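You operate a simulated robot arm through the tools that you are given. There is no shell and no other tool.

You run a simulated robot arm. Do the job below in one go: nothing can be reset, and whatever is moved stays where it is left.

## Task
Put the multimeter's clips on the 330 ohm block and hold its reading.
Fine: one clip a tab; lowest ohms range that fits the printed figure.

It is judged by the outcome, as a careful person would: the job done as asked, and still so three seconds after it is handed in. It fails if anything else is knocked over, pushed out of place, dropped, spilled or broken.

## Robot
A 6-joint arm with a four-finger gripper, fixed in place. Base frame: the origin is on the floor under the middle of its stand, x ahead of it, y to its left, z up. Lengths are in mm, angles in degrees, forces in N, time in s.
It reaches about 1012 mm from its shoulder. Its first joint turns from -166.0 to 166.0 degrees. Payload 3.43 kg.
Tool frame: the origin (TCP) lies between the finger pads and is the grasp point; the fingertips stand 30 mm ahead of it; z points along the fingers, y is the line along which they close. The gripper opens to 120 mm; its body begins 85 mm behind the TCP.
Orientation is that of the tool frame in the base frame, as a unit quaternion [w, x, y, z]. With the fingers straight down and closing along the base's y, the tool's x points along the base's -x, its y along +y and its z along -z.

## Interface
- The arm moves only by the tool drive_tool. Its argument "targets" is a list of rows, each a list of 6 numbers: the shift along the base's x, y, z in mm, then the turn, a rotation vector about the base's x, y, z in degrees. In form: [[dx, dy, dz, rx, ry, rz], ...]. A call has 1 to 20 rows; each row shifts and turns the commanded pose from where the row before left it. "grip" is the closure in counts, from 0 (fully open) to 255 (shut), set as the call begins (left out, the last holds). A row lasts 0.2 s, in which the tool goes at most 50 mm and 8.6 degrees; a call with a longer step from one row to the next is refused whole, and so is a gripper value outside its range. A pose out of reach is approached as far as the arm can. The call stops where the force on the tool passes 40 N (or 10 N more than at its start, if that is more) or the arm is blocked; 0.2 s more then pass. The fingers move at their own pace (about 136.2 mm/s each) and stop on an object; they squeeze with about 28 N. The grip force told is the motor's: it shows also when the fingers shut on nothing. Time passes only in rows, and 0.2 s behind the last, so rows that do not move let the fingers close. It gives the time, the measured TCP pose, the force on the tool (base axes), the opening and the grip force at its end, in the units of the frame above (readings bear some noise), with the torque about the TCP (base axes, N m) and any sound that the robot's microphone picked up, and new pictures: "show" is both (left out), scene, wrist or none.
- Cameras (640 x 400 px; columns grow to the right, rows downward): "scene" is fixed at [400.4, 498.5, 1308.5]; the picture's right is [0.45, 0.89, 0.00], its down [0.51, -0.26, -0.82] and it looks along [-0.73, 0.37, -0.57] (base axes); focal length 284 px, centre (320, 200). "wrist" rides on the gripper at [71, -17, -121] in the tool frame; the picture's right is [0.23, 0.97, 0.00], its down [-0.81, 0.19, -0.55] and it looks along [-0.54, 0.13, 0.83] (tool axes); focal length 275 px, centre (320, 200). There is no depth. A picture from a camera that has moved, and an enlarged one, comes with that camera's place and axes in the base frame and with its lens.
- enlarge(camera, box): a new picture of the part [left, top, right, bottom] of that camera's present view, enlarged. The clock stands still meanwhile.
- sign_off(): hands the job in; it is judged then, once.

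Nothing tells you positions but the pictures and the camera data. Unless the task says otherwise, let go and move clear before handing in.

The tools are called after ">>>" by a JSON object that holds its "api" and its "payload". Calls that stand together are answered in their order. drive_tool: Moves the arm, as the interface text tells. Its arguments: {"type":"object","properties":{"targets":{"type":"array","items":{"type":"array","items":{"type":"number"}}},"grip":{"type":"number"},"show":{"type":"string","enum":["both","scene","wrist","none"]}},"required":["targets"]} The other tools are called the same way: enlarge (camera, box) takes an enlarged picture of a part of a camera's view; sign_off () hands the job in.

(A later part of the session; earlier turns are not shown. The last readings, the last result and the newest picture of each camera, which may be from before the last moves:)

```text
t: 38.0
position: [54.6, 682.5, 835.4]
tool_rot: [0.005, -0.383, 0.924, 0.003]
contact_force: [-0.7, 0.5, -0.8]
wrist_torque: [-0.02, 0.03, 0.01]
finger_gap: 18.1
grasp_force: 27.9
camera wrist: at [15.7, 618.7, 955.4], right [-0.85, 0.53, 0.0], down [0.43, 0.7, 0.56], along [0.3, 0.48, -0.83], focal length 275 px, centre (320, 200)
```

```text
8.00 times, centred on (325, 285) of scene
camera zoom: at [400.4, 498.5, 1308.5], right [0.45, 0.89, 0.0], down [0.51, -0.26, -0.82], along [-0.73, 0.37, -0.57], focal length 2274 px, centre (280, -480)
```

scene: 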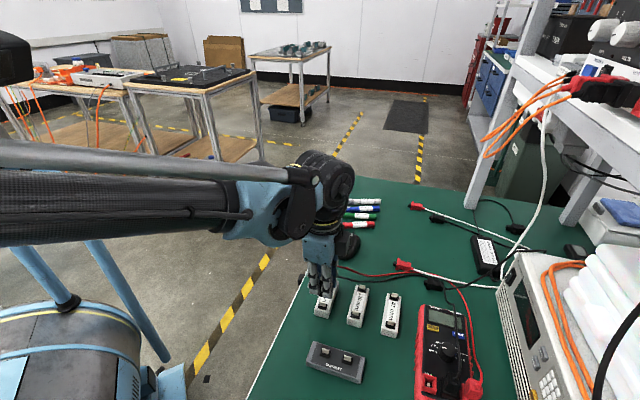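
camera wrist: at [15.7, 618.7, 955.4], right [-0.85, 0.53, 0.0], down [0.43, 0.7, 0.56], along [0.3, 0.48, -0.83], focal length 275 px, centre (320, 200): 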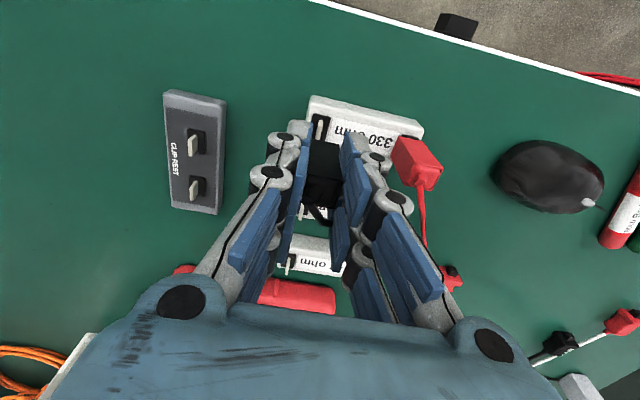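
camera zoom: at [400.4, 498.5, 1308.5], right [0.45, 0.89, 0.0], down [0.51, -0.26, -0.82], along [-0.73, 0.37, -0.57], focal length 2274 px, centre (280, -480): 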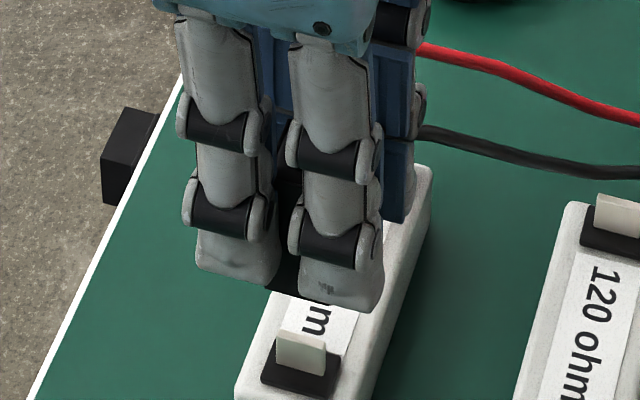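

>>> {"api": "drive_tool", "payload": {"targets": [[0.4, -1.8, -3, 0, 0, 0], [0.3, -1.7, -5, 0, 0, 0], [0, 0, -6, 0, 0, 0], [0, 0, -5, 0, 0, 0], [0, 0, 0, 0, 0, 0], [0, 0, 0, 0, 0, 0], [0, 0, 0, 0, 0, 0]], "show": "none"}}

>>> {"api": "enlarge", "payload": {"camera": "wrist", "box": [305, 115, 345, 155]}}

>>> {"api": "enlarge", "payload": {"camera": "scene", "box": [310, 280, 340, 310]}}

```text
t: 39.6
position: [54.4, 678.8, 817.9]
tool_rot: [0.005, -0.382, 0.924, 0.003]
contact_force: [0.5, -0.5, 0.0]
wrist_torque: [0.0, -0.03, 0.0]
finger_gap: 18.1
grasp_force: 28.2
```

```text
10.00 times, centred on (325, 135) of wrist
camera zoom: at [15.1, 615.4, 937.9], right [-0.85, 0.53, 0.0], down [0.43, 0.7, 0.56], along [0.3, 0.48, -0.83], focal length 2753 px, centre (270, 850)
```

zoom: 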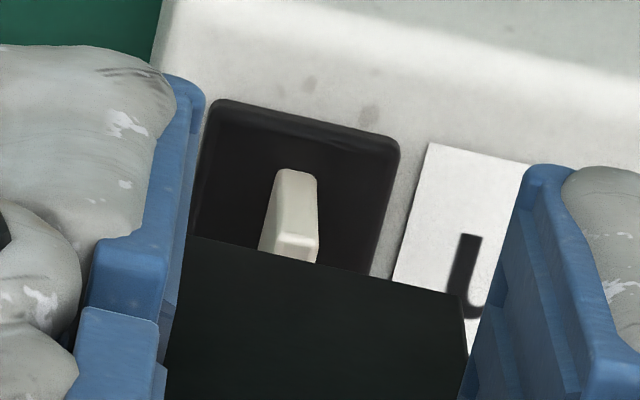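

```text
13.33 times, centred on (325, 295) of scene
camera zoom: at [400.4, 498.5, 1308.5], right [0.45, 0.89, 0.0], down [0.51, -0.26, -0.82], along [-0.73, 0.37, -0.57], focal length 3789 px, centre (253, -1067)
```

zoom: 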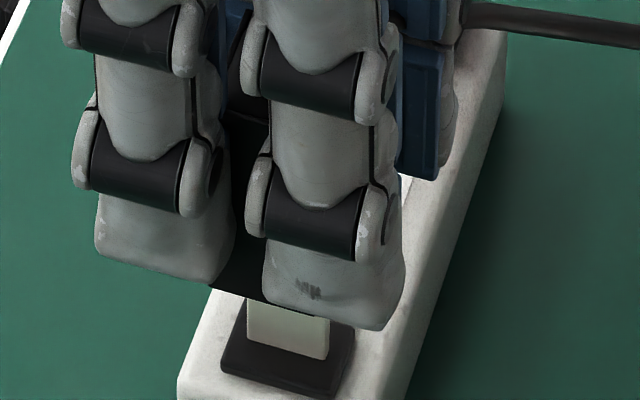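

>>> {"api": "enlarge", "payload": {"camera": "scene", "box": [315, 297, 335, 313]}}

```text
16.00 times, centred on (325, 305) of scene
camera zoom: at [400.4, 498.5, 1308.5], right [0.45, 0.89, 0.0], down [0.51, -0.26, -0.82], along [-0.73, 0.37, -0.57], focal length 4547 px, centre (240, -1480)
```

zoom: 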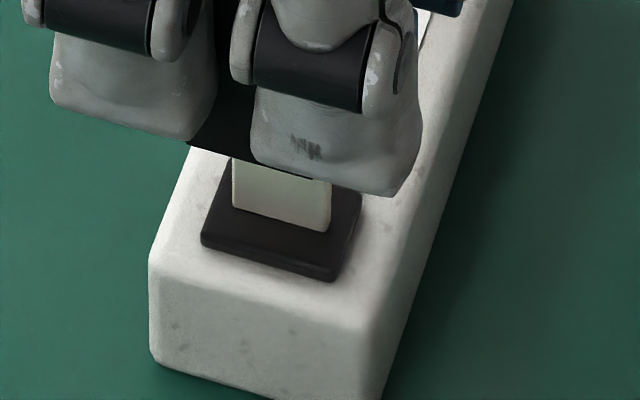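

>>> {"api": "drive_tool", "payload": {"targets": [[1.1, 0.1, 0, 0, 0, 0], [1.1, 0.1, 0, 0, 0, 0], [0, 0, 0, 0, 0, 0], [0, 0, 0, 0, 0, 0], [0, 0, 0, 0, 0, 0]], "show": "none"}}

>>> {"api": "enlarge", "payload": {"camera": "wrist", "box": [305, 115, 345, 155]}}

>>> {"api": "enlarge", "payload": {"camera": "scene", "box": [315, 297, 335, 313]}}

```text
t: 40.8
position: [57.4, 678.8, 817.0]
tool_rot: [0.005, -0.383, 0.924, 0.003]
contact_force: [0.0, 0.3, -0.7]
wrist_torque: [0.0, -0.01, 0.01]
finger_gap: 18.1
grasp_force: 28.1
```

```text
10.00 times, centred on (325, 135) of wrist
camera zoom: at [17.5, 615.6, 937.0], right [-0.85, 0.53, 0.0], down [0.43, 0.7, 0.56], along [0.3, 0.48, -0.83], focal length 2753 px, centre (270, 850)
```

zoom: 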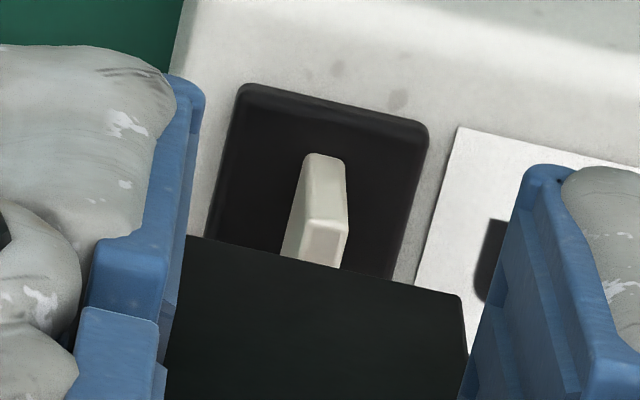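

```text
16.00 times, centred on (325, 305) of scene
camera zoom: at [400.4, 498.5, 1308.5], right [0.45, 0.89, 0.0], down [0.51, -0.26, -0.82], along [-0.73, 0.37, -0.57], focal length 4547 px, centre (240, -1480)
```

zoom: 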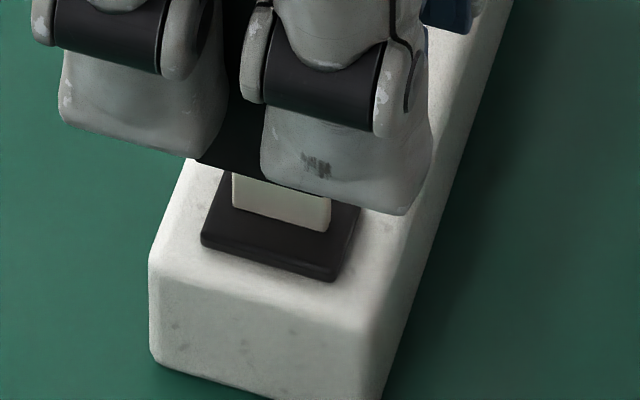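

Aligned within about 0.7 mm. I'll lower the black clip slowly.

>>> {"api": "drive_tool", "payload": {"targets": [[-0.2, 0.3, -2, 0, 0, 0], [0, 0, -2, 0, 0, 0], [0, 0, -2, 0, 0, 0], [0, 0, -2, 0, 0, 0], [0, 0, 0, 0, 0, 0]], "show": "none"}}

>>> {"api": "enlarge", "payload": {"camera": "wrist", "box": [305, 120, 345, 160]}}

>>> {"api": "enlarge", "payload": {"camera": "scene", "box": [315, 297, 335, 313]}}

```text
t: 42.0
position: [55.4, 678.6, 810.4]
tool_rot: [0.004, -0.383, 0.924, 0.003]
contact_force: [0.1, 0.6, 0.2]
wrist_torque: [0.02, -0.01, -0.02]
finger_gap: 18.2
grasp_force: 27.8
```

```text
10.00 times, centred on (325, 140) of wrist
camera zoom: at [17.2, 615.1, 928.9], right [-0.85, 0.53, 0.0], down [0.43, 0.7, 0.56], along [0.3, 0.48, -0.83], focal length 2753 px, centre (270, 800)
```

zoom: 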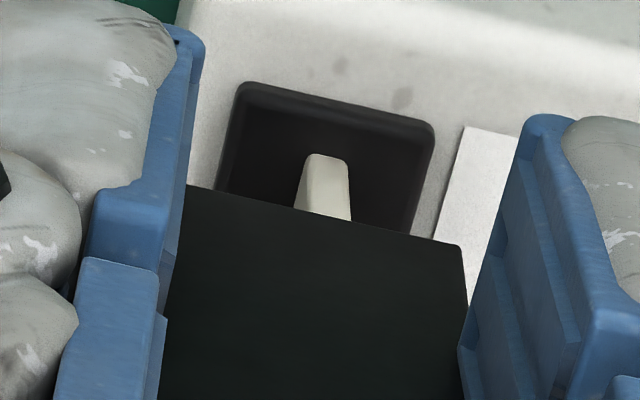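

```text
16.00 times, centred on (325, 305) of scene
camera zoom: at [400.4, 498.5, 1308.5], right [0.45, 0.89, 0.0], down [0.51, -0.26, -0.82], along [-0.73, 0.37, -0.57], focal length 4547 px, centre (240, -1480)
```

zoom: 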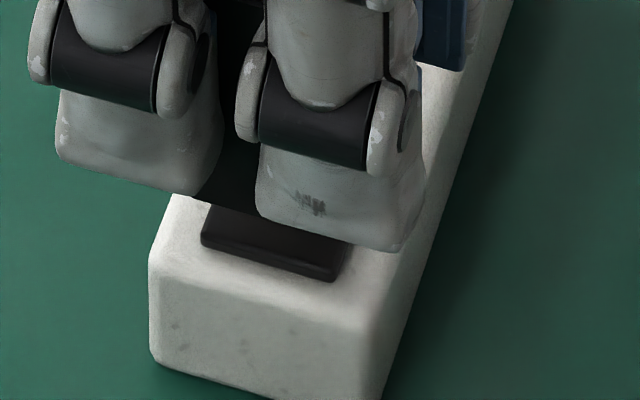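

>>> {"api": "drive_tool", "payload": {"targets": [[-0.2, 0.2, -1.5, 0, 0, 0], [0, 0, -1.5, 0, 0, 0], [0, 0, -1.5, 0, 0, 0], [0, 0, -1.5, 0, 0, 0], [0, 0, 0, 0, 0, 0]], "show": "none"}}

>>> {"api": "enlarge", "payload": {"camera": "wrist", "box": [305, 120, 345, 160]}}

>>> {"api": "enlarge", "payload": {"camera": "scene", "box": [315, 297, 335, 313]}}

```text
t: 43.2
position: [56.3, 679.7, 804.0]
tool_rot: [0.004, -0.383, 0.924, 0.003]
contact_force: [0.2, -0.1, -0.4]
wrist_torque: [-0.01, -0.01, -0.01]
finger_gap: 18.1
grasp_force: 27.7
```

```text
10.00 times, centred on (325, 140) of wrist
camera zoom: at [16.9, 615.7, 923.3], right [-0.85, 0.53, 0.0], down [0.43, 0.7, 0.56], along [0.3, 0.48, -0.83], focal length 2753 px, centre (270, 800)
```

zoom: 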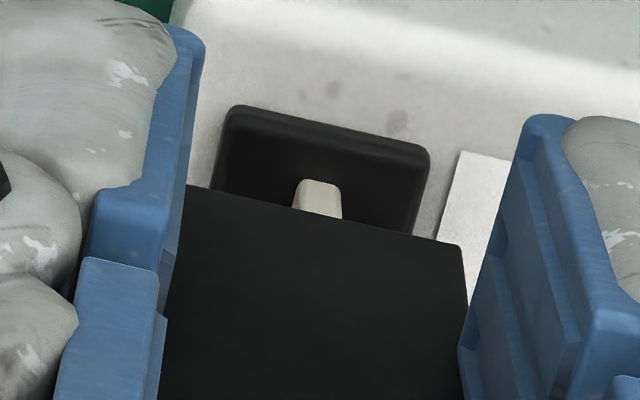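

```text
16.00 times, centred on (325, 305) of scene
camera zoom: at [400.4, 498.5, 1308.5], right [0.45, 0.89, 0.0], down [0.51, -0.26, -0.82], along [-0.73, 0.37, -0.57], focal length 4547 px, centre (240, -1480)
```

zoom: 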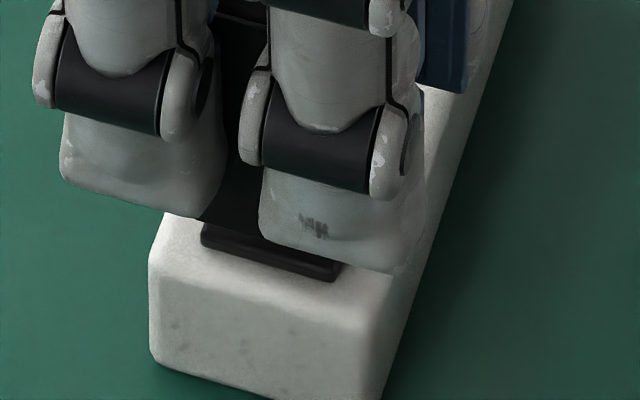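

>>> {"api": "drive_tool", "payload": {"targets": [[0, 0, -1.5, 0, 0, 0], [0, 0, -1.5, 0, 0, 0], [0, 0, -1.5, 0, 0, 0], [0, 0, -1.5, 0, 0, 0], [0, 0, 0, 0, 0, 0]], "show": "none"}}

>>> {"api": "enlarge", "payload": {"camera": "wrist", "box": [305, 120, 345, 160]}}

>>> {"api": "enlarge", "payload": {"camera": "scene", "box": [315, 297, 335, 313]}}

```text
t: 44.4
position: [56.5, 678.7, 796.7]
tool_rot: [0.005, -0.383, 0.924, 0.003]
contact_force: [0.5, 0.2, 0.1]
wrist_torque: [0.02, -0.01, 0.0]
finger_gap: 18.4
grasp_force: 27.5
```

```text
10.00 times, centred on (325, 140) of wrist
camera zoom: at [16.9, 615.5, 917.1], right [-0.85, 0.53, 0.0], down [0.43, 0.7, 0.56], along [0.3, 0.48, -0.83], focal length 2753 px, centre (270, 800)
```

zoom: 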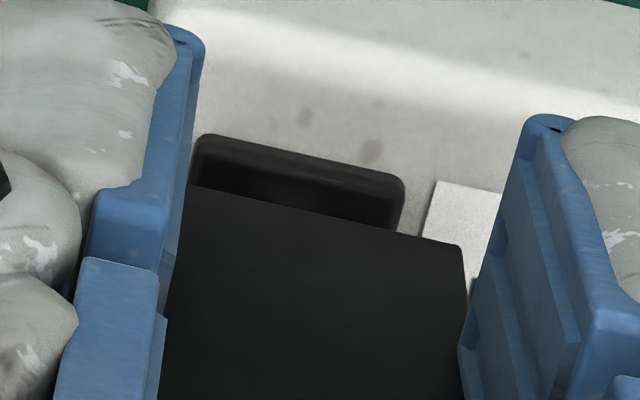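

```text
16.00 times, centred on (325, 305) of scene
camera zoom: at [400.4, 498.5, 1308.5], right [0.45, 0.89, 0.0], down [0.51, -0.26, -0.82], along [-0.73, 0.37, -0.57], focal length 4547 px, centre (240, -1480)
```

zoom: 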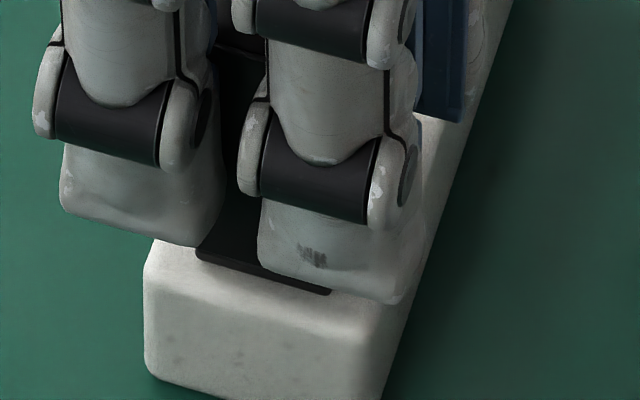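

>>> {"api": "drive_tool", "payload": {"targets": [[0, 0, -1, 0, 0, 0], [0, 0, -1, 0, 0, 0], [0, 0, -0.8, 0, 0, 0], [0, 0, 0, 0, 0, 0]], "show": "none"}}

>>> {"api": "enlarge", "payload": {"camera": "wrist", "box": [305, 120, 345, 160]}}

>>> {"api": "enlarge", "payload": {"camera": "scene", "box": [310, 280, 340, 310]}}

```text
t: 45.4
position: [56.1, 678.6, 793.8]
tool_rot: [0.005, -0.382, 0.924, 0.003]
contact_force: [0.0, -0.5, 0.0]
wrist_torque: [0.02, -0.01, 0.01]
finger_gap: 18.5
grasp_force: 27.9
```

```text
10.00 times, centred on (325, 140) of wrist
camera zoom: at [16.8, 615.6, 914.0], right [-0.85, 0.53, 0.0], down [0.43, 0.7, 0.56], along [0.3, 0.48, -0.83], focal length 2753 px, centre (270, 800)
```

zoom: 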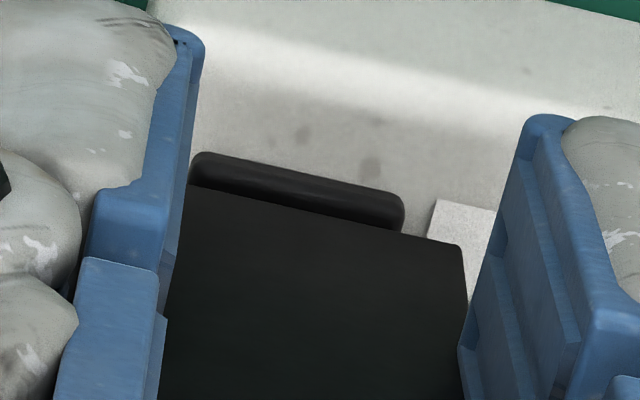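

```text
13.33 times, centred on (325, 295) of scene
camera zoom: at [400.4, 498.5, 1308.5], right [0.45, 0.89, 0.0], down [0.51, -0.26, -0.82], along [-0.73, 0.37, -0.57], focal length 3789 px, centre (253, -1067)
```

zoom: 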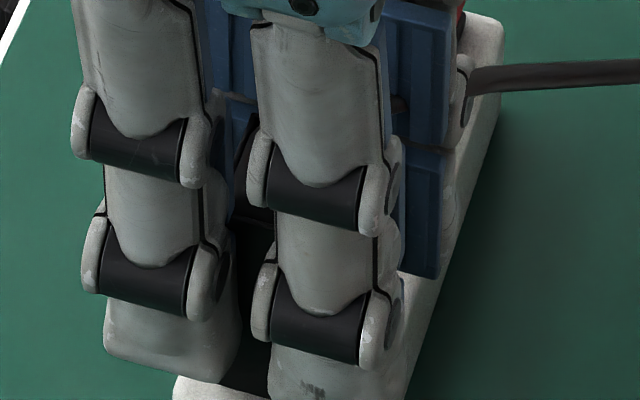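

>>> {"api": "drive_tool", "payload": {"targets": [[0, 0, -0.7, 0, 0, 0], [0, 0, -0.7, 0, 0, 0], [0, 0, 0, 0, 0, 0]], "show": "none"}}

>>> {"api": "enlarge", "payload": {"camera": "wrist", "box": [305, 120, 345, 160]}}

```text
t: 46.2
position: [55.7, 679.1, 794.2]
tool_rot: [0.006, -0.383, 0.924, 0.004]
contact_force: [-7.2, 6.3, 27.2]
wrist_torque: [0.22, 0.22, -0.01]
finger_gap: 18.1
grasp_force: 28.1
```

```text
10.00 times, centred on (325, 140) of wrist
camera zoom: at [17.1, 615.1, 913.6], right [-0.85, 0.53, 0.0], down [0.43, 0.7, 0.56], along [0.3, 0.48, -0.83], focal length 2753 px, centre (270, 800)
```

zoom: 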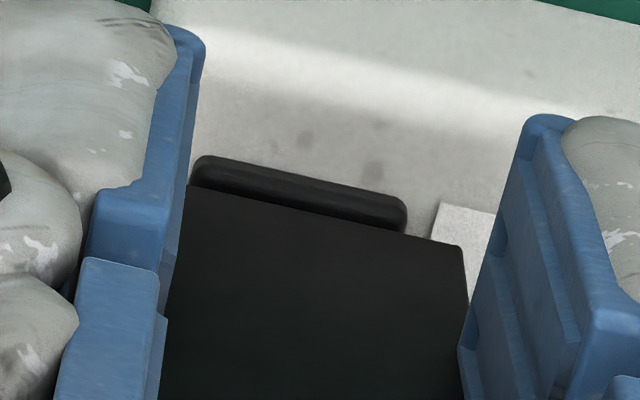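

Seated (27 N contact). I'll ease off, release and retreat upward.

>>> {"api": "drive_tool", "payload": {"targets": [[0, 0, 1.0, 0, 0, 0], [0, 0, 0, 0, 0, 0]], "show": "none"}}

>>> {"api": "drive_tool", "payload": {"targets": [[0, 0, 0, 0, 0, 0], [0, 0, 0, 0, 0, 0], [0, 0, 0, 0, 0, 0]], "grip": 178}}

>>> {"api": "enlarge", "payload": {"camera": "wrist", "box": [260, 90, 460, 230]}}

>>> {"api": "enlarge", "payload": {"camera": "scene", "box": [300, 260, 360, 320]}}

```text
t: 46.8
position: [59.0, 679.7, 795.0]
tool_rot: [0.005, -0.382, 0.924, 0.003]
contact_force: [0.1, -0.4, -1.3]
wrist_torque: [-0.06, -0.01, 0.03]
finger_gap: 18.2
grasp_force: 27.6
```

```text
t: 47.6
position: [58.0, 679.3, 793.9]
tool_rot: [0.006, -0.382, 0.924, 0.003]
contact_force: [-0.1, -0.1, 0.2]
wrist_torque: [0.0, 0.01, -0.01]
finger_gap: 36.3
grasp_force: 0.0
camera wrist: at [18.2, 615.8, 914.1], right [-0.85, 0.53, 0.0], down [0.43, 0.7, 0.56], along [0.3, 0.48, -0.83], focal length 275 px, centre (320, 200)
```

scene: 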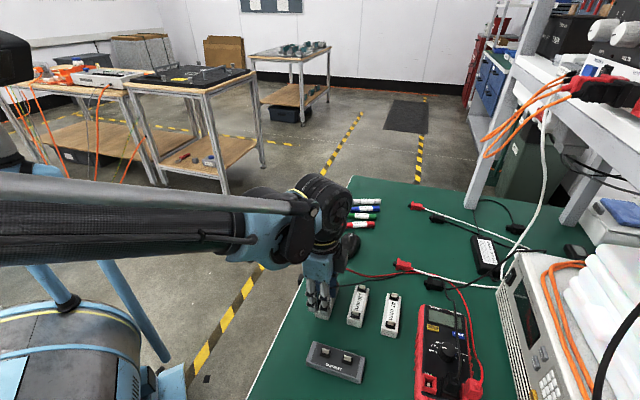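
wrist: 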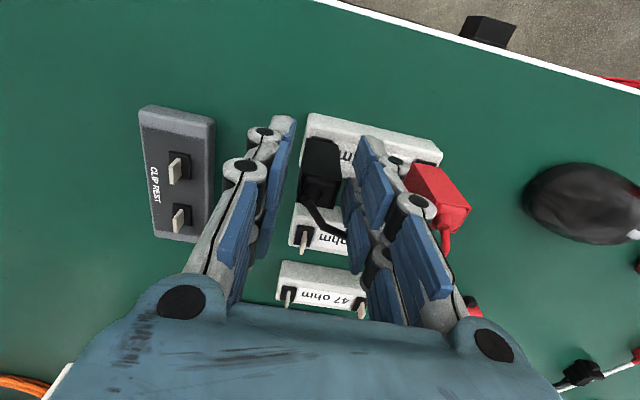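

```text
2.86 times, centred on (360, 160) of wrist
camera zoom: at [18.2, 615.8, 914.1], right [-0.85, 0.53, 0.0], down [0.43, 0.7, 0.56], along [0.3, 0.48, -0.83], focal length 786 px, centre (206, 314)
```

zoom: 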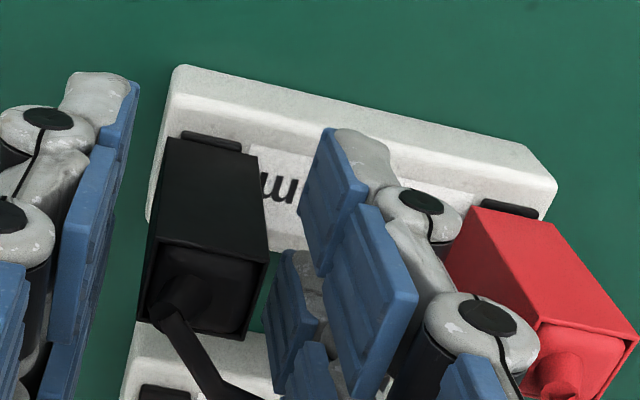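

```text
6.67 times, centred on (330, 290) of scene
camera zoom: at [400.4, 498.5, 1308.5], right [0.45, 0.89, 0.0], down [0.51, -0.26, -0.82], along [-0.73, 0.37, -0.57], focal length 1894 px, centre (253, -400)
```

zoom: 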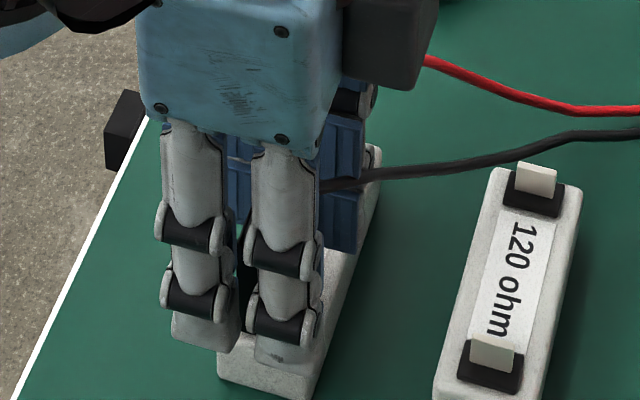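

>>> {"api": "drive_tool", "payload": {"targets": [[0, 0, 4, 0, 0, 0], [0, 0, 8, 0, 0, 0], [0, 0, 12, 0, 0, 0], [0, 0, 20, 0, 0, 0], [0, 0, 25, 0, 0, 0], [0, 0, 25, 0, 0, 0], [0, 0, 10, 0, 0, 0]]}}

>>> {"api": "enlarge", "payload": {"camera": "scene", "box": [300, 250, 400, 390]}}

>>> {"api": "enlarge", "payload": {"camera": "wrist", "box": [260, 60, 430, 200]}}

>>> {"api": "enlarge", "payload": {"camera": "scene", "box": [400, 290, 490, 400]}}

```text
t: 49.2
position: [56.3, 679.2, 899.4]
tool_rot: [0.005, -0.383, 0.924, 0.003]
contact_force: [0.4, -0.2, -0.3]
wrist_torque: [0.01, -0.03, 0.01]
finger_gap: 36.2
grasp_force: 0.1
camera wrist: at [16.7, 616.1, 1018.2], right [-0.85, 0.53, 0.0], down [0.43, 0.7, 0.56], along [0.3, 0.48, -0.83], focal length 275 px, centre (320, 200)
```

scene: 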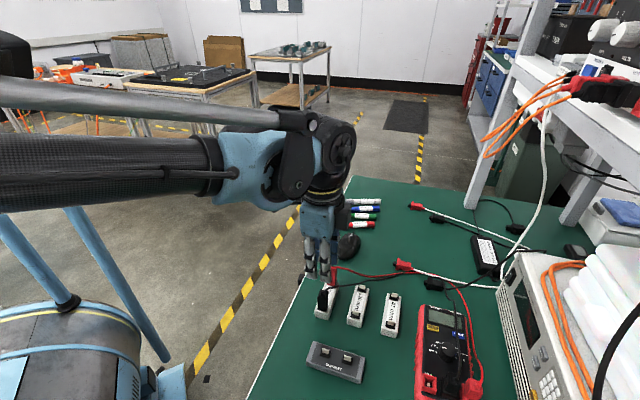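
wrist: 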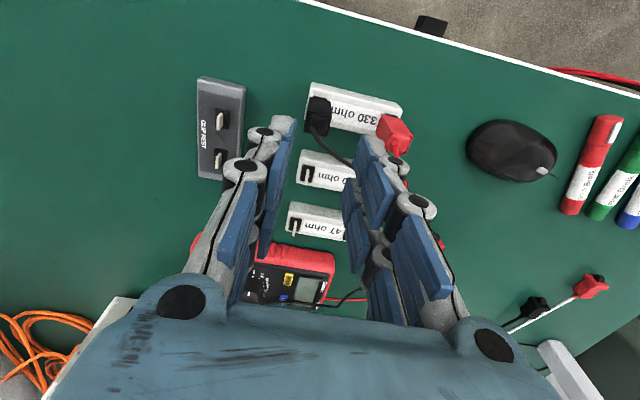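

```text
2.86 times, centred on (350, 320) of scene
camera zoom: at [400.4, 498.5, 1308.5], right [0.45, 0.89, 0.0], down [0.51, -0.26, -0.82], along [-0.73, 0.37, -0.57], focal length 812 px, centre (234, -143)
```

zoom: 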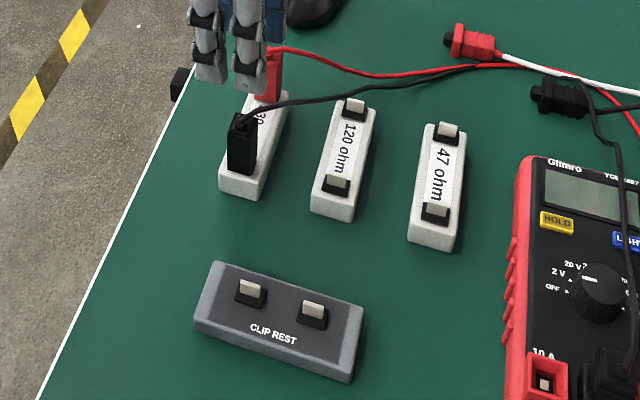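

```text
2.86 times, centred on (345, 130) of wrist
camera zoom: at [16.7, 616.1, 1018.2], right [-0.85, 0.53, 0.0], down [0.43, 0.7, 0.56], along [0.3, 0.48, -0.83], focal length 786 px, centre (249, 400)
```

zoom: 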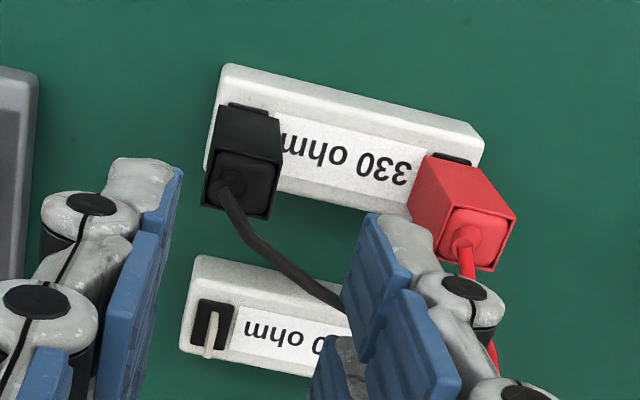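

```text
3.64 times, centred on (445, 345) of scene
camera zoom: at [400.4, 498.5, 1308.5], right [0.45, 0.89, 0.0], down [0.51, -0.26, -0.82], along [-0.73, 0.37, -0.57], focal length 1033 px, centre (-134, -327)
```

zoom: 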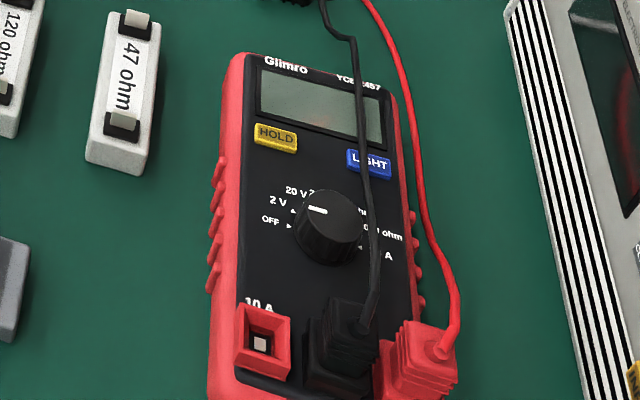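

Both clips are on the 330 ohm block, one per tab. Next is the dial: the knob is at about (263, 833) with its top near z 785 and it points at OFF. I'll move above it with a new yaw.

>>> {"api": "drive_tool", "payload": {"targets": [[22, 16.5, 0, 0, 0, -4.8], [22, 16.5, 0, 0, 0, -4.8], [22, 16.5, 0, 0, 0, -4.8], [22, 16.5, 0, 0, 0, -4.8], [22, 16.5, 0, 0, 0, -4.8], [22, 16.5, 0, 0, 0, -4.8], [22, 16.5, 0, 0, 0, -4.8], [22, 16.5, 0, 0, 0, -4.8], [22, 16.5, 0, 0, 0, -4.6], [0, 0, 0, 0, 0, 0], [0, 0, 0, 0, 0, 0]], "grip": 110}}

>>> {"api": "enlarge", "payload": {"camera": "wrist", "box": [250, 60, 400, 260]}}

>>> {"api": "enlarge", "payload": {"camera": "scene", "box": [380, 280, 500, 400]}}

```text
t: 51.6
position: [257.2, 827.8, 897.5]
tool_rot: [0.006, -0.018, 1.0, 0.001]
contact_force: [-0.8, 0.1, -0.2]
wrist_torque: [-0.01, 0.0, 0.02]
finger_gap: 68.3
grasp_force: 0.2
camera wrist: at [184.9, 808.6, 1017.0], right [-0.26, 0.96, 0.0], down [0.8, 0.22, 0.56], along [0.54, 0.15, -0.83], focal length 275 px, centre (320, 200)
```

scene: 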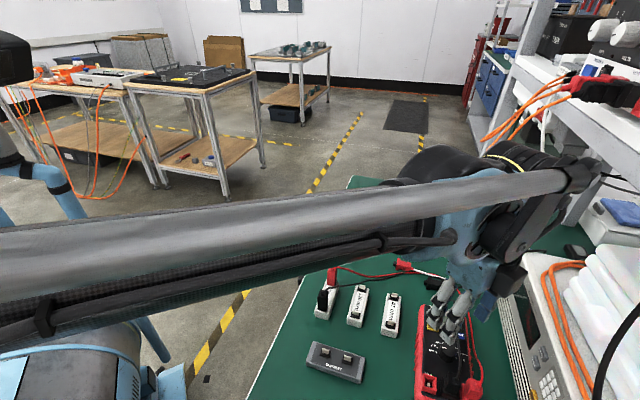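
wrist: 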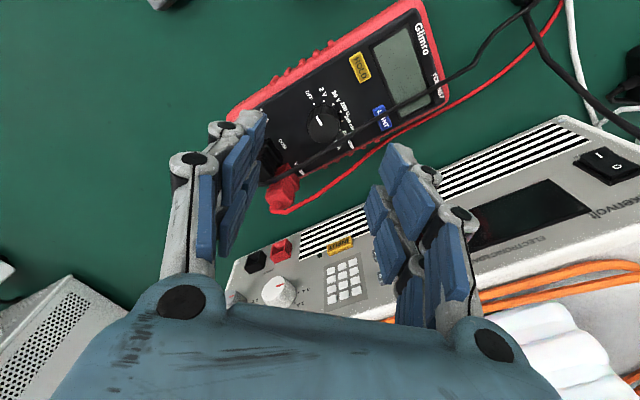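

```text
2.00 times, centred on (325, 160) of wrist
camera zoom: at [184.9, 808.6, 1017.0], right [-0.26, 0.96, 0.0], down [0.8, 0.22, 0.56], along [0.54, 0.15, -0.83], focal length 551 px, centre (310, 280)
```

zoom: 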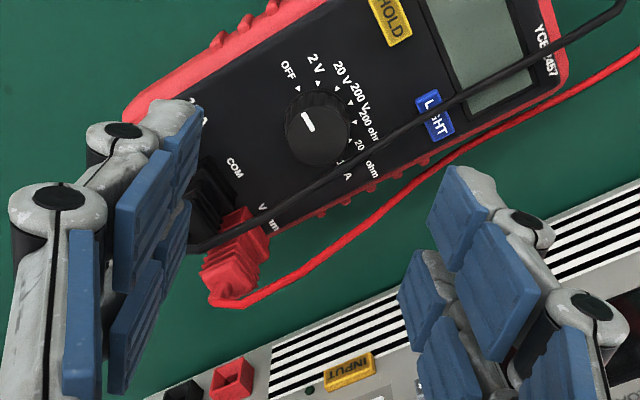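

```text
3.33 times, centred on (440, 340) of scene
camera zoom: at [400.4, 498.5, 1308.5], right [0.45, 0.89, 0.0], down [0.51, -0.26, -0.82], along [-0.73, 0.37, -0.57], focal length 947 px, centre (-80, -267)
```

zoom: 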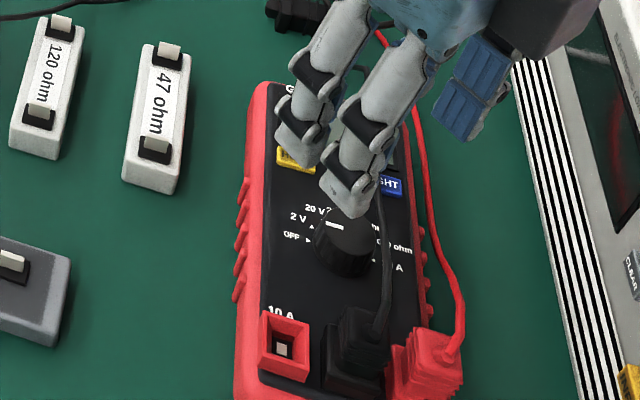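

>>> {"api": "enlarge", "payload": {"camera": "wrist", "box": [285, 80, 365, 160]}}

>>> {"api": "enlarge", "payload": {"camera": "wrist", "box": [250, 100, 350, 220]}}

```text
5.00 times, centred on (325, 120) of wrist
camera zoom: at [184.9, 808.6, 1017.0], right [-0.26, 0.96, 0.0], down [0.8, 0.22, 0.56], along [0.54, 0.15, -0.83], focal length 1376 px, centre (295, 600)
```

zoom: 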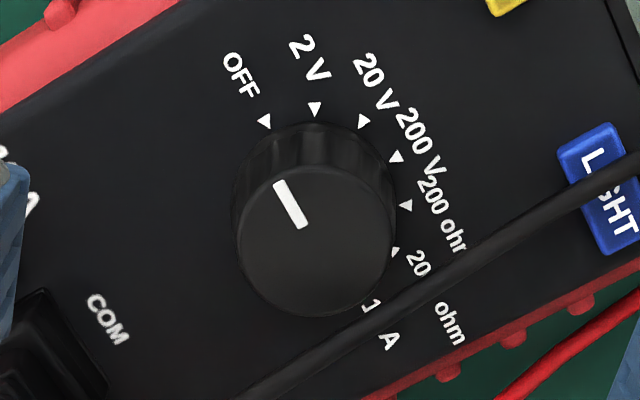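

```text
3.33 times, centred on (300, 160) of wrist
camera zoom: at [184.9, 808.6, 1017.0], right [-0.26, 0.96, 0.0], down [0.8, 0.22, 0.56], along [0.54, 0.15, -0.83], focal length 918 px, centre (387, 333)
```

zoom: 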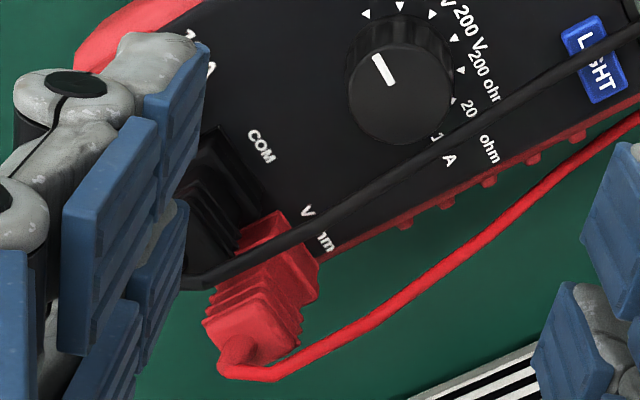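

The six visible tick marks step 30° apart, and the pointer is at OFF. 2000 ohm is five steps clockwise, so the turn is −150°. The knob centre is about (264.4, 833). I'll line up there with the jaws across the meter and the fingers part-closed.

>>> {"api": "drive_tool", "payload": {"targets": [[2, 1.2, -8, 0, 0, -5.5], [2, 1.2, -10, 0, 0, -5.5], [2, 1.2, -10, 0, 0, -5.5], [1.5, 1.1, -12, 0, 0, -5.5], [0, 0, -7, 0, 0, 0], [0, 0, 0, 0, 0, 0], [0, 0, 0, 0, 0, 0], [0, 0, 0, 0, 0, 0]], "grip": 155}}

>>> {"api": "enlarge", "payload": {"camera": "wrist", "box": [270, 80, 370, 200]}}

>>> {"api": "enlarge", "payload": {"camera": "scene", "box": [400, 290, 490, 390]}}

```text
t: 53.4
position: [263.4, 834.0, 851.5]
tool_rot: [0.005, 0.174, 0.985, -0.002]
contact_force: [0.0, -0.7, 0.5]
wrist_torque: [0.01, 0.02, -0.01]
finger_gap: 47.0
grasp_force: 0.2
camera wrist: at [188.4, 842.3, 971.1], right [0.12, 0.99, 0.0], down [0.82, -0.1, 0.56], along [0.56, -0.07, -0.83], focal length 275 px, centre (320, 200)
```

scene: 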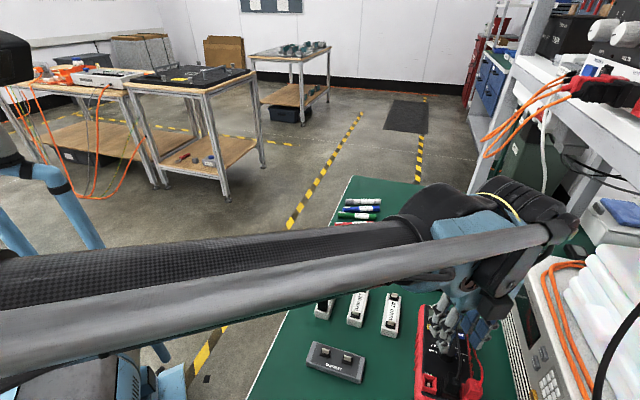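
wrist: 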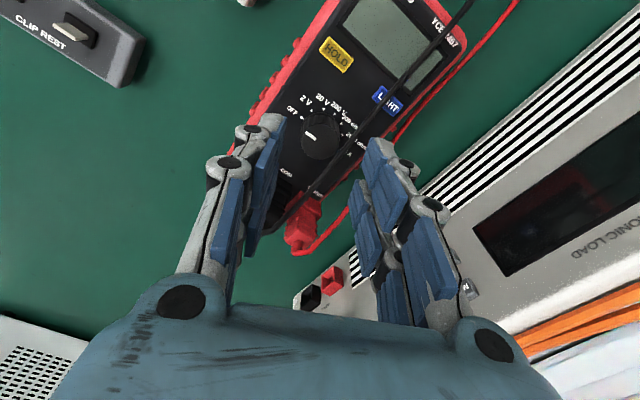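

```text
3.33 times, centred on (320, 140) of wrist
camera zoom: at [188.4, 842.3, 971.1], right [0.12, 0.99, 0.0], down [0.82, -0.1, 0.56], along [0.56, -0.07, -0.83], focal length 918 px, centre (320, 400)
```

zoom: 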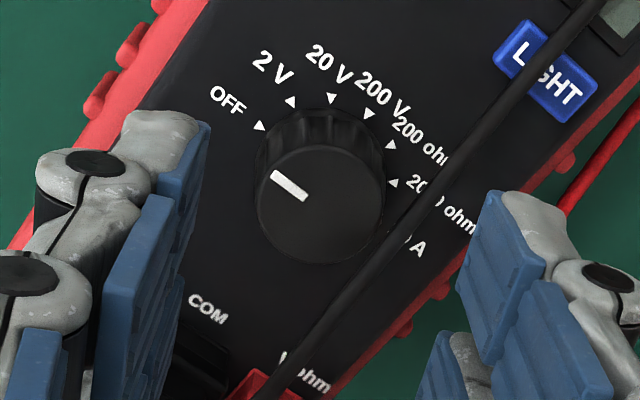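

```text
4.00 times, centred on (445, 340) of scene
camera zoom: at [400.4, 498.5, 1308.5], right [0.45, 0.89, 0.0], down [0.51, -0.26, -0.82], along [-0.73, 0.37, -0.57], focal length 1137 px, centre (-180, -360)
```

zoom: 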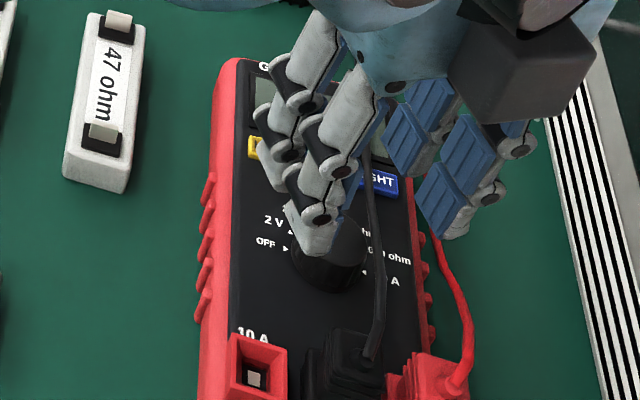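

>>> {"api": "drive_tool", "payload": {"targets": [[0.7, -0.6, -10, 0, 0, 0], [0.7, -0.6, -10, 0, 0, 0], [0, 0, -6, 0, 0, 0], [0, 0, 0, 0, 0, 0], [0, 0, 0, 0, 0, 0], [0, 0, 0, 0, 0, 0]], "show": "none"}}

>>> {"api": "enlarge", "payload": {"camera": "wrist", "box": [260, 90, 380, 210]}}

>>> {"api": "enlarge", "payload": {"camera": "scene", "box": [410, 300, 480, 380]}}

```text
t: 54.8
position: [262.6, 831.9, 825.8]
tool_rot: [0.006, 0.174, 0.985, 0.0]
contact_force: [0.0, -0.4, -0.8]
wrist_torque: [0.02, -0.02, -0.02]
finger_gap: 46.7
grasp_force: 0.1
```

```text
3.33 times, centred on (320, 150) of wrist
camera zoom: at [188.1, 840.7, 944.9], right [0.12, 0.99, 0.0], down [0.82, -0.1, 0.56], along [0.56, -0.07, -0.83], focal length 918 px, centre (320, 367)
```

zoom: 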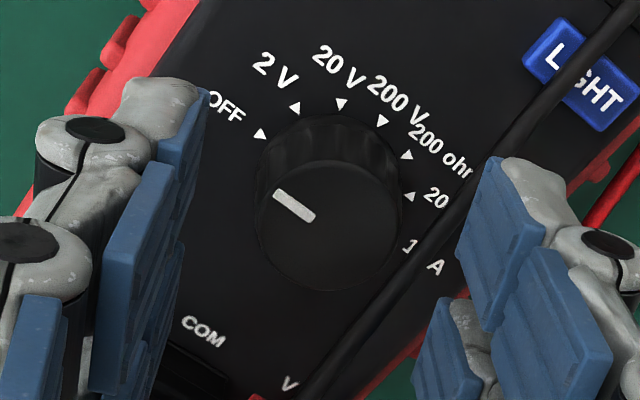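

```text
5.00 times, centred on (445, 340) of scene
camera zoom: at [400.4, 498.5, 1308.5], right [0.45, 0.89, 0.0], down [0.51, -0.26, -0.82], along [-0.73, 0.37, -0.57], focal length 1421 px, centre (-305, -500)
```

zoom: 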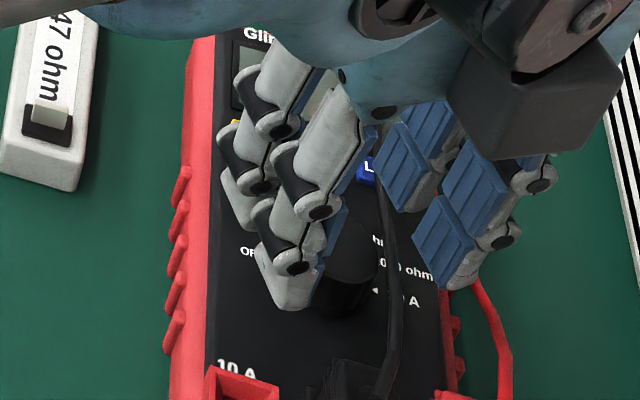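

>>> {"api": "enlarge", "payload": {"camera": "wrist", "box": [340, 130, 400, 210]}}

>>> {"api": "enlarge", "payload": {"camera": "wrist", "box": [230, 110, 300, 210]}}

```text
5.00 times, centred on (370, 170) of wrist
camera zoom: at [188.1, 840.7, 944.9], right [0.12, 0.99, 0.0], down [0.82, -0.1, 0.56], along [0.56, -0.07, -0.83], focal length 1376 px, centre (70, 350)
```

zoom: 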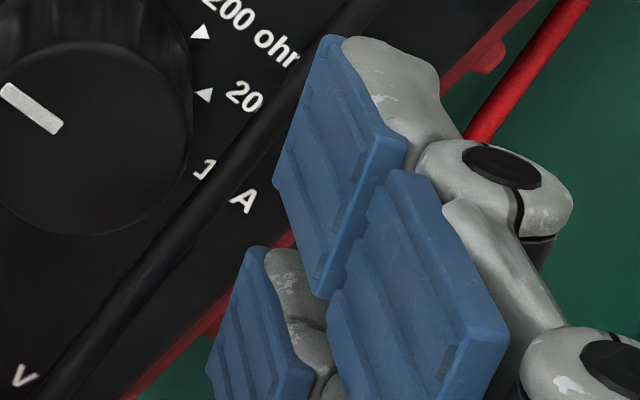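

```text
4.00 times, centred on (265, 160) of wrist
camera zoom: at [188.1, 840.7, 944.9], right [0.12, 0.99, 0.0], down [0.82, -0.1, 0.56], along [0.56, -0.07, -0.83], focal length 1101 px, centre (540, 360)
```

zoom: 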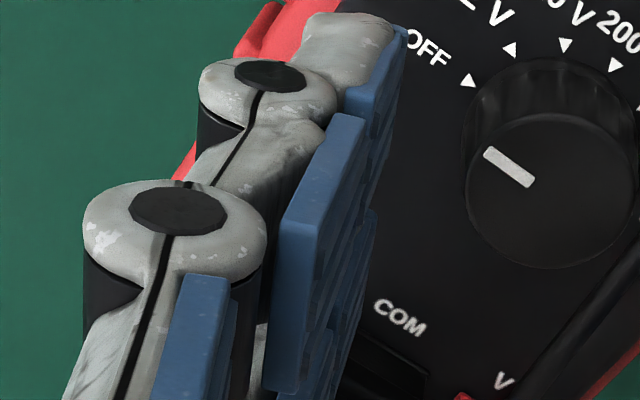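

The finger gaps show the true tool axis is offset from the nominal one, so the knob is now almost centred. I'll nudge it, descend and grip.

>>> {"api": "drive_tool", "payload": {"targets": [[0.3, 0.7, -6, 0, 0, 0], [0, 0, -6, 0, 0, 0], [0, 0, -5, 0, 0, 0], [0, 0, -4, 0, 0, 0], [0, 0, 0, 0, 0, 0], [0, 0, 0, 0, 0, 0]], "show": "none"}}

>>> {"api": "enlarge", "payload": {"camera": "wrist", "box": [260, 100, 380, 220]}}

>>> {"api": "enlarge", "payload": {"camera": "scene", "box": [410, 300, 480, 380]}}

```text
t: 56.2
position: [263.5, 832.7, 804.0]
tool_rot: [0.006, 0.174, 0.985, -0.001]
contact_force: [0.1, 0.4, 0.1]
wrist_torque: [0.01, 0.0, 0.0]
finger_gap: 47.2
grasp_force: 0.2
```

```text
3.33 times, centred on (320, 160) of wrist
camera zoom: at [189.4, 841.4, 923.3], right [0.12, 0.99, 0.0], down [0.82, -0.1, 0.56], along [0.56, -0.07, -0.83], focal length 918 px, centre (320, 333)
```

zoom: 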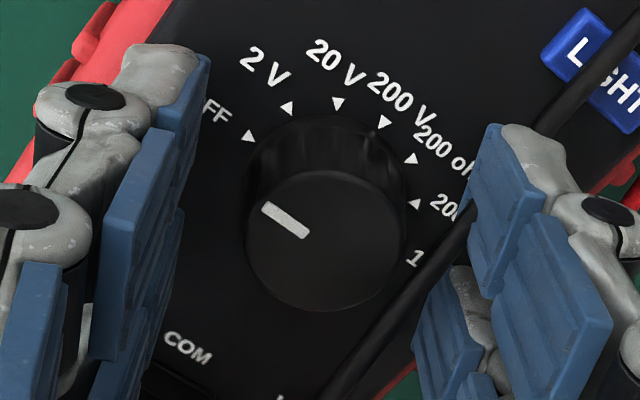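

```text
5.00 times, centred on (445, 340) of scene
camera zoom: at [400.4, 498.5, 1308.5], right [0.45, 0.89, 0.0], down [0.51, -0.26, -0.82], along [-0.73, 0.37, -0.57], focal length 1421 px, centre (-305, -500)
```

zoom: 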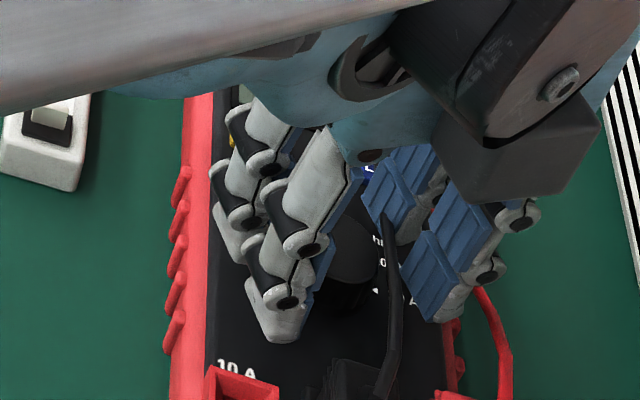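

>>> {"api": "drive_tool", "payload": {"targets": [[-0.6, -0.8, 0, 0, 0, 0], [0, 0, 0, 0, 0, 0], [0, 0, 0, 0, 0, 0], [0, 0, 0, 0, 0, 0]], "show": "none"}}

>>> {"api": "enlarge", "payload": {"camera": "wrist", "box": [260, 100, 380, 220]}}

```text
t: 57.2
position: [263.9, 831.3, 802.7]
tool_rot: [0.005, 0.174, 0.985, -0.001]
contact_force: [-0.8, -0.1, 0.5]
wrist_torque: [0.03, -0.01, -0.01]
finger_gap: 46.8
grasp_force: 0.0
```

```text
3.33 times, centred on (320, 160) of wrist
camera zoom: at [188.8, 840.7, 923.2], right [0.12, 0.99, 0.0], down [0.82, -0.1, 0.56], along [0.56, -0.07, -0.83], focal length 918 px, centre (320, 333)
```

zoom: 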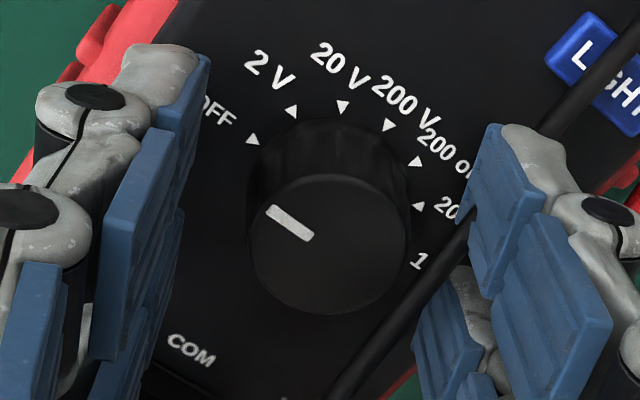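

>>> {"api": "drive_tool", "payload": {"targets": [[0, 0, 0, 0, 0, 0], [0, 0, 0, 0, 0, 0], [0, 0, 0, 0, 0, 0]], "grip": 255}}

>>> {"api": "enlarge", "payload": {"camera": "wrist", "box": [260, 100, 380, 220]}}

>>> {"api": "enlarge", "payload": {"camera": "scene", "box": [400, 290, 490, 400]}}

```text
t: 58.0
position: [263.9, 831.4, 802.5]
tool_rot: [0.005, 0.173, 0.985, -0.001]
contact_force: [4.0, 12.2, 7.5]
wrist_torque: [0.36, -0.1, -0.01]
finger_gap: 26.1
grasp_force: 28.5
camera wrist: at [189.0, 841.0, 923.3], right [0.12, 0.99, 0.0], down [0.82, -0.1, 0.56], along [0.56, -0.07, -0.83], focal length 275 px, centre (320, 200)
```

scene: 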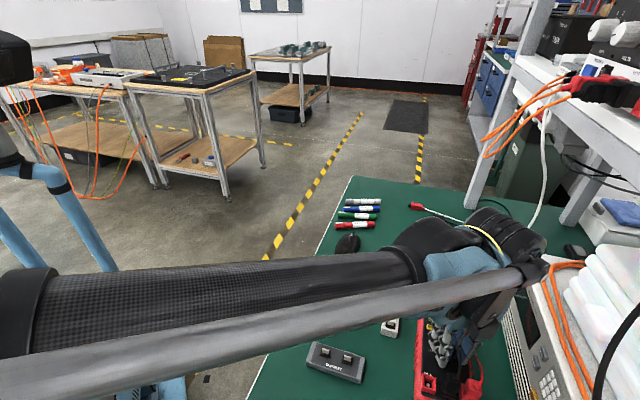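
wrist: 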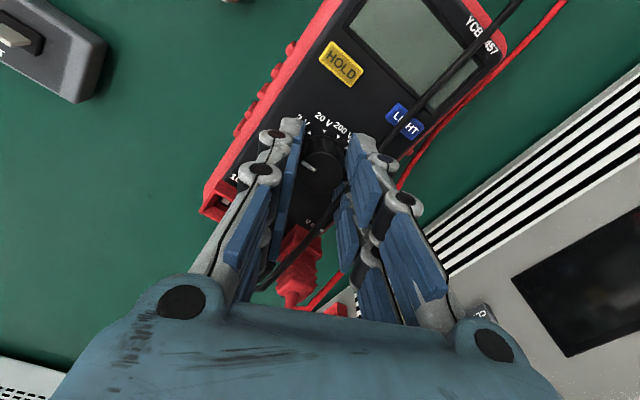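

```text
3.33 times, centred on (320, 160) of wrist
camera zoom: at [189.0, 841.0, 923.3], right [0.12, 0.99, 0.0], down [0.82, -0.1, 0.56], along [0.56, -0.07, -0.83], focal length 918 px, centre (320, 333)
```

zoom: 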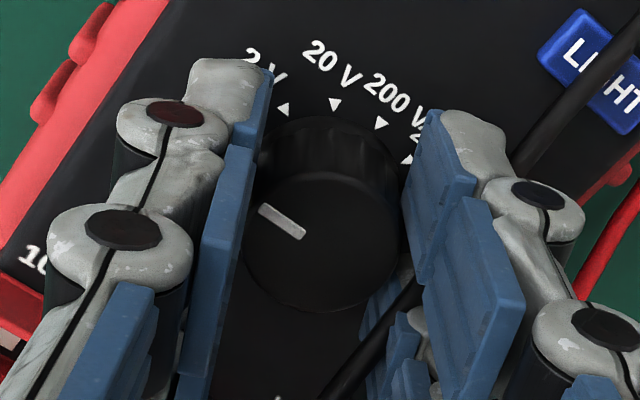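

```text
3.64 times, centred on (445, 345) of scene
camera zoom: at [400.4, 498.5, 1308.5], right [0.45, 0.89, 0.0], down [0.51, -0.26, -0.82], along [-0.73, 0.37, -0.57], focal length 1033 px, centre (-134, -327)
```

zoom: 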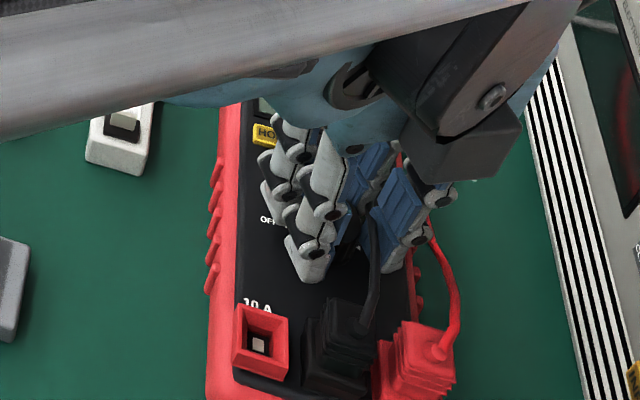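

Knob gripped (26 mm). I'll try a small clockwise turn first and check that the knob turns while the meter stays put.

>>> {"api": "drive_tool", "payload": {"targets": [[0.2, 0.5, 0, 0, 0, -5], [0, 0, 0, 0, 0, -5], [0, 0, 0, 0, 0, -5], [0, 0, 0, 0, 0, 0]]}}

>>> {"api": "enlarge", "payload": {"camera": "wrist", "box": [260, 100, 380, 220]}}

>>> {"api": "enlarge", "payload": {"camera": "scene", "box": [400, 290, 490, 400]}}

```text
t: 59.0
position: [262.9, 830.8, 804.1]
tool_rot: [0.005, 0.301, 0.954, -0.002]
contact_force: [-8.6, 7.6, 6.2]
wrist_torque: [0.43, 0.27, -0.01]
finger_gap: 26.1
grasp_force: 29.0
camera wrist: at [194.1, 859.2, 923.3], right [0.37, 0.93, 0.0], down [0.77, -0.3, 0.56], along [0.52, -0.21, -0.83], focal length 275 px, centre (320, 200)
```

scene: 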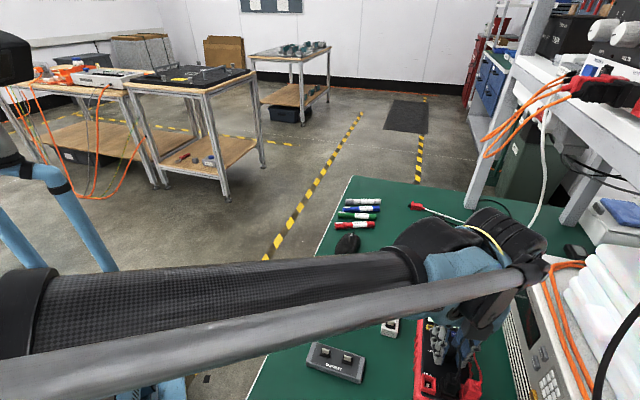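
wrist: 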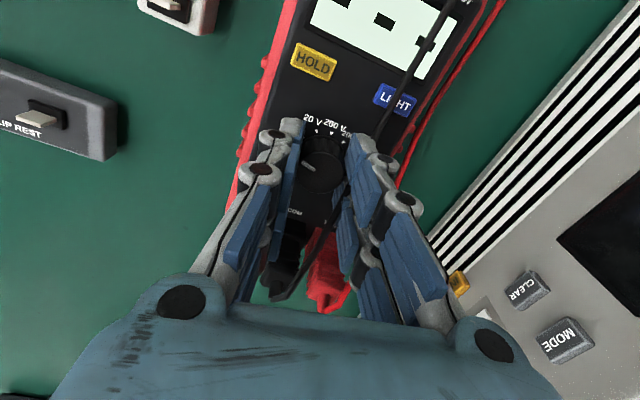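

```text
3.33 times, centred on (320, 160) of wrist
camera zoom: at [194.1, 859.2, 923.3], right [0.37, 0.93, 0.0], down [0.77, -0.3, 0.56], along [0.52, -0.21, -0.83], focal length 918 px, centre (320, 333)
```

zoom: 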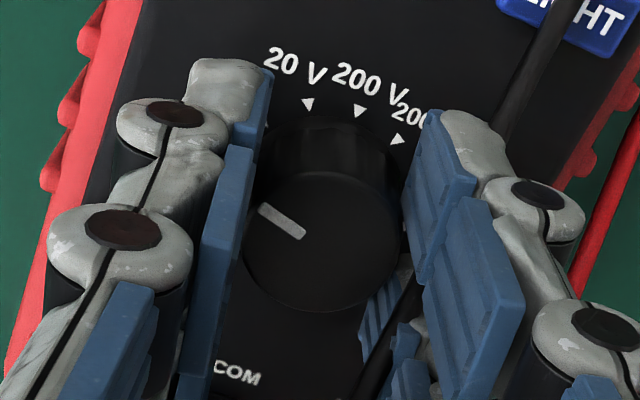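

```text
3.64 times, centred on (445, 345) of scene
camera zoom: at [400.4, 498.5, 1308.5], right [0.45, 0.89, 0.0], down [0.51, -0.26, -0.82], along [-0.73, 0.37, -0.57], focal length 1033 px, centre (-134, -327)
```

zoom: 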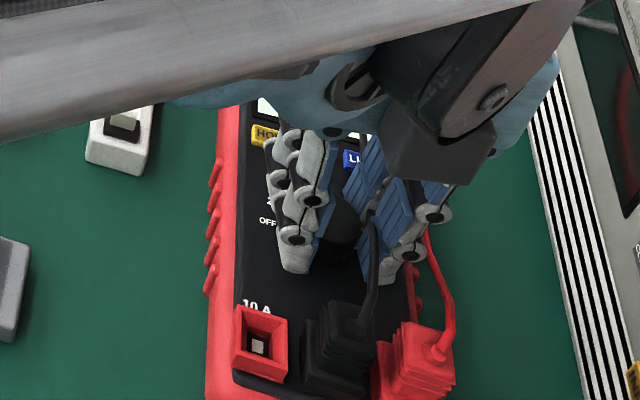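

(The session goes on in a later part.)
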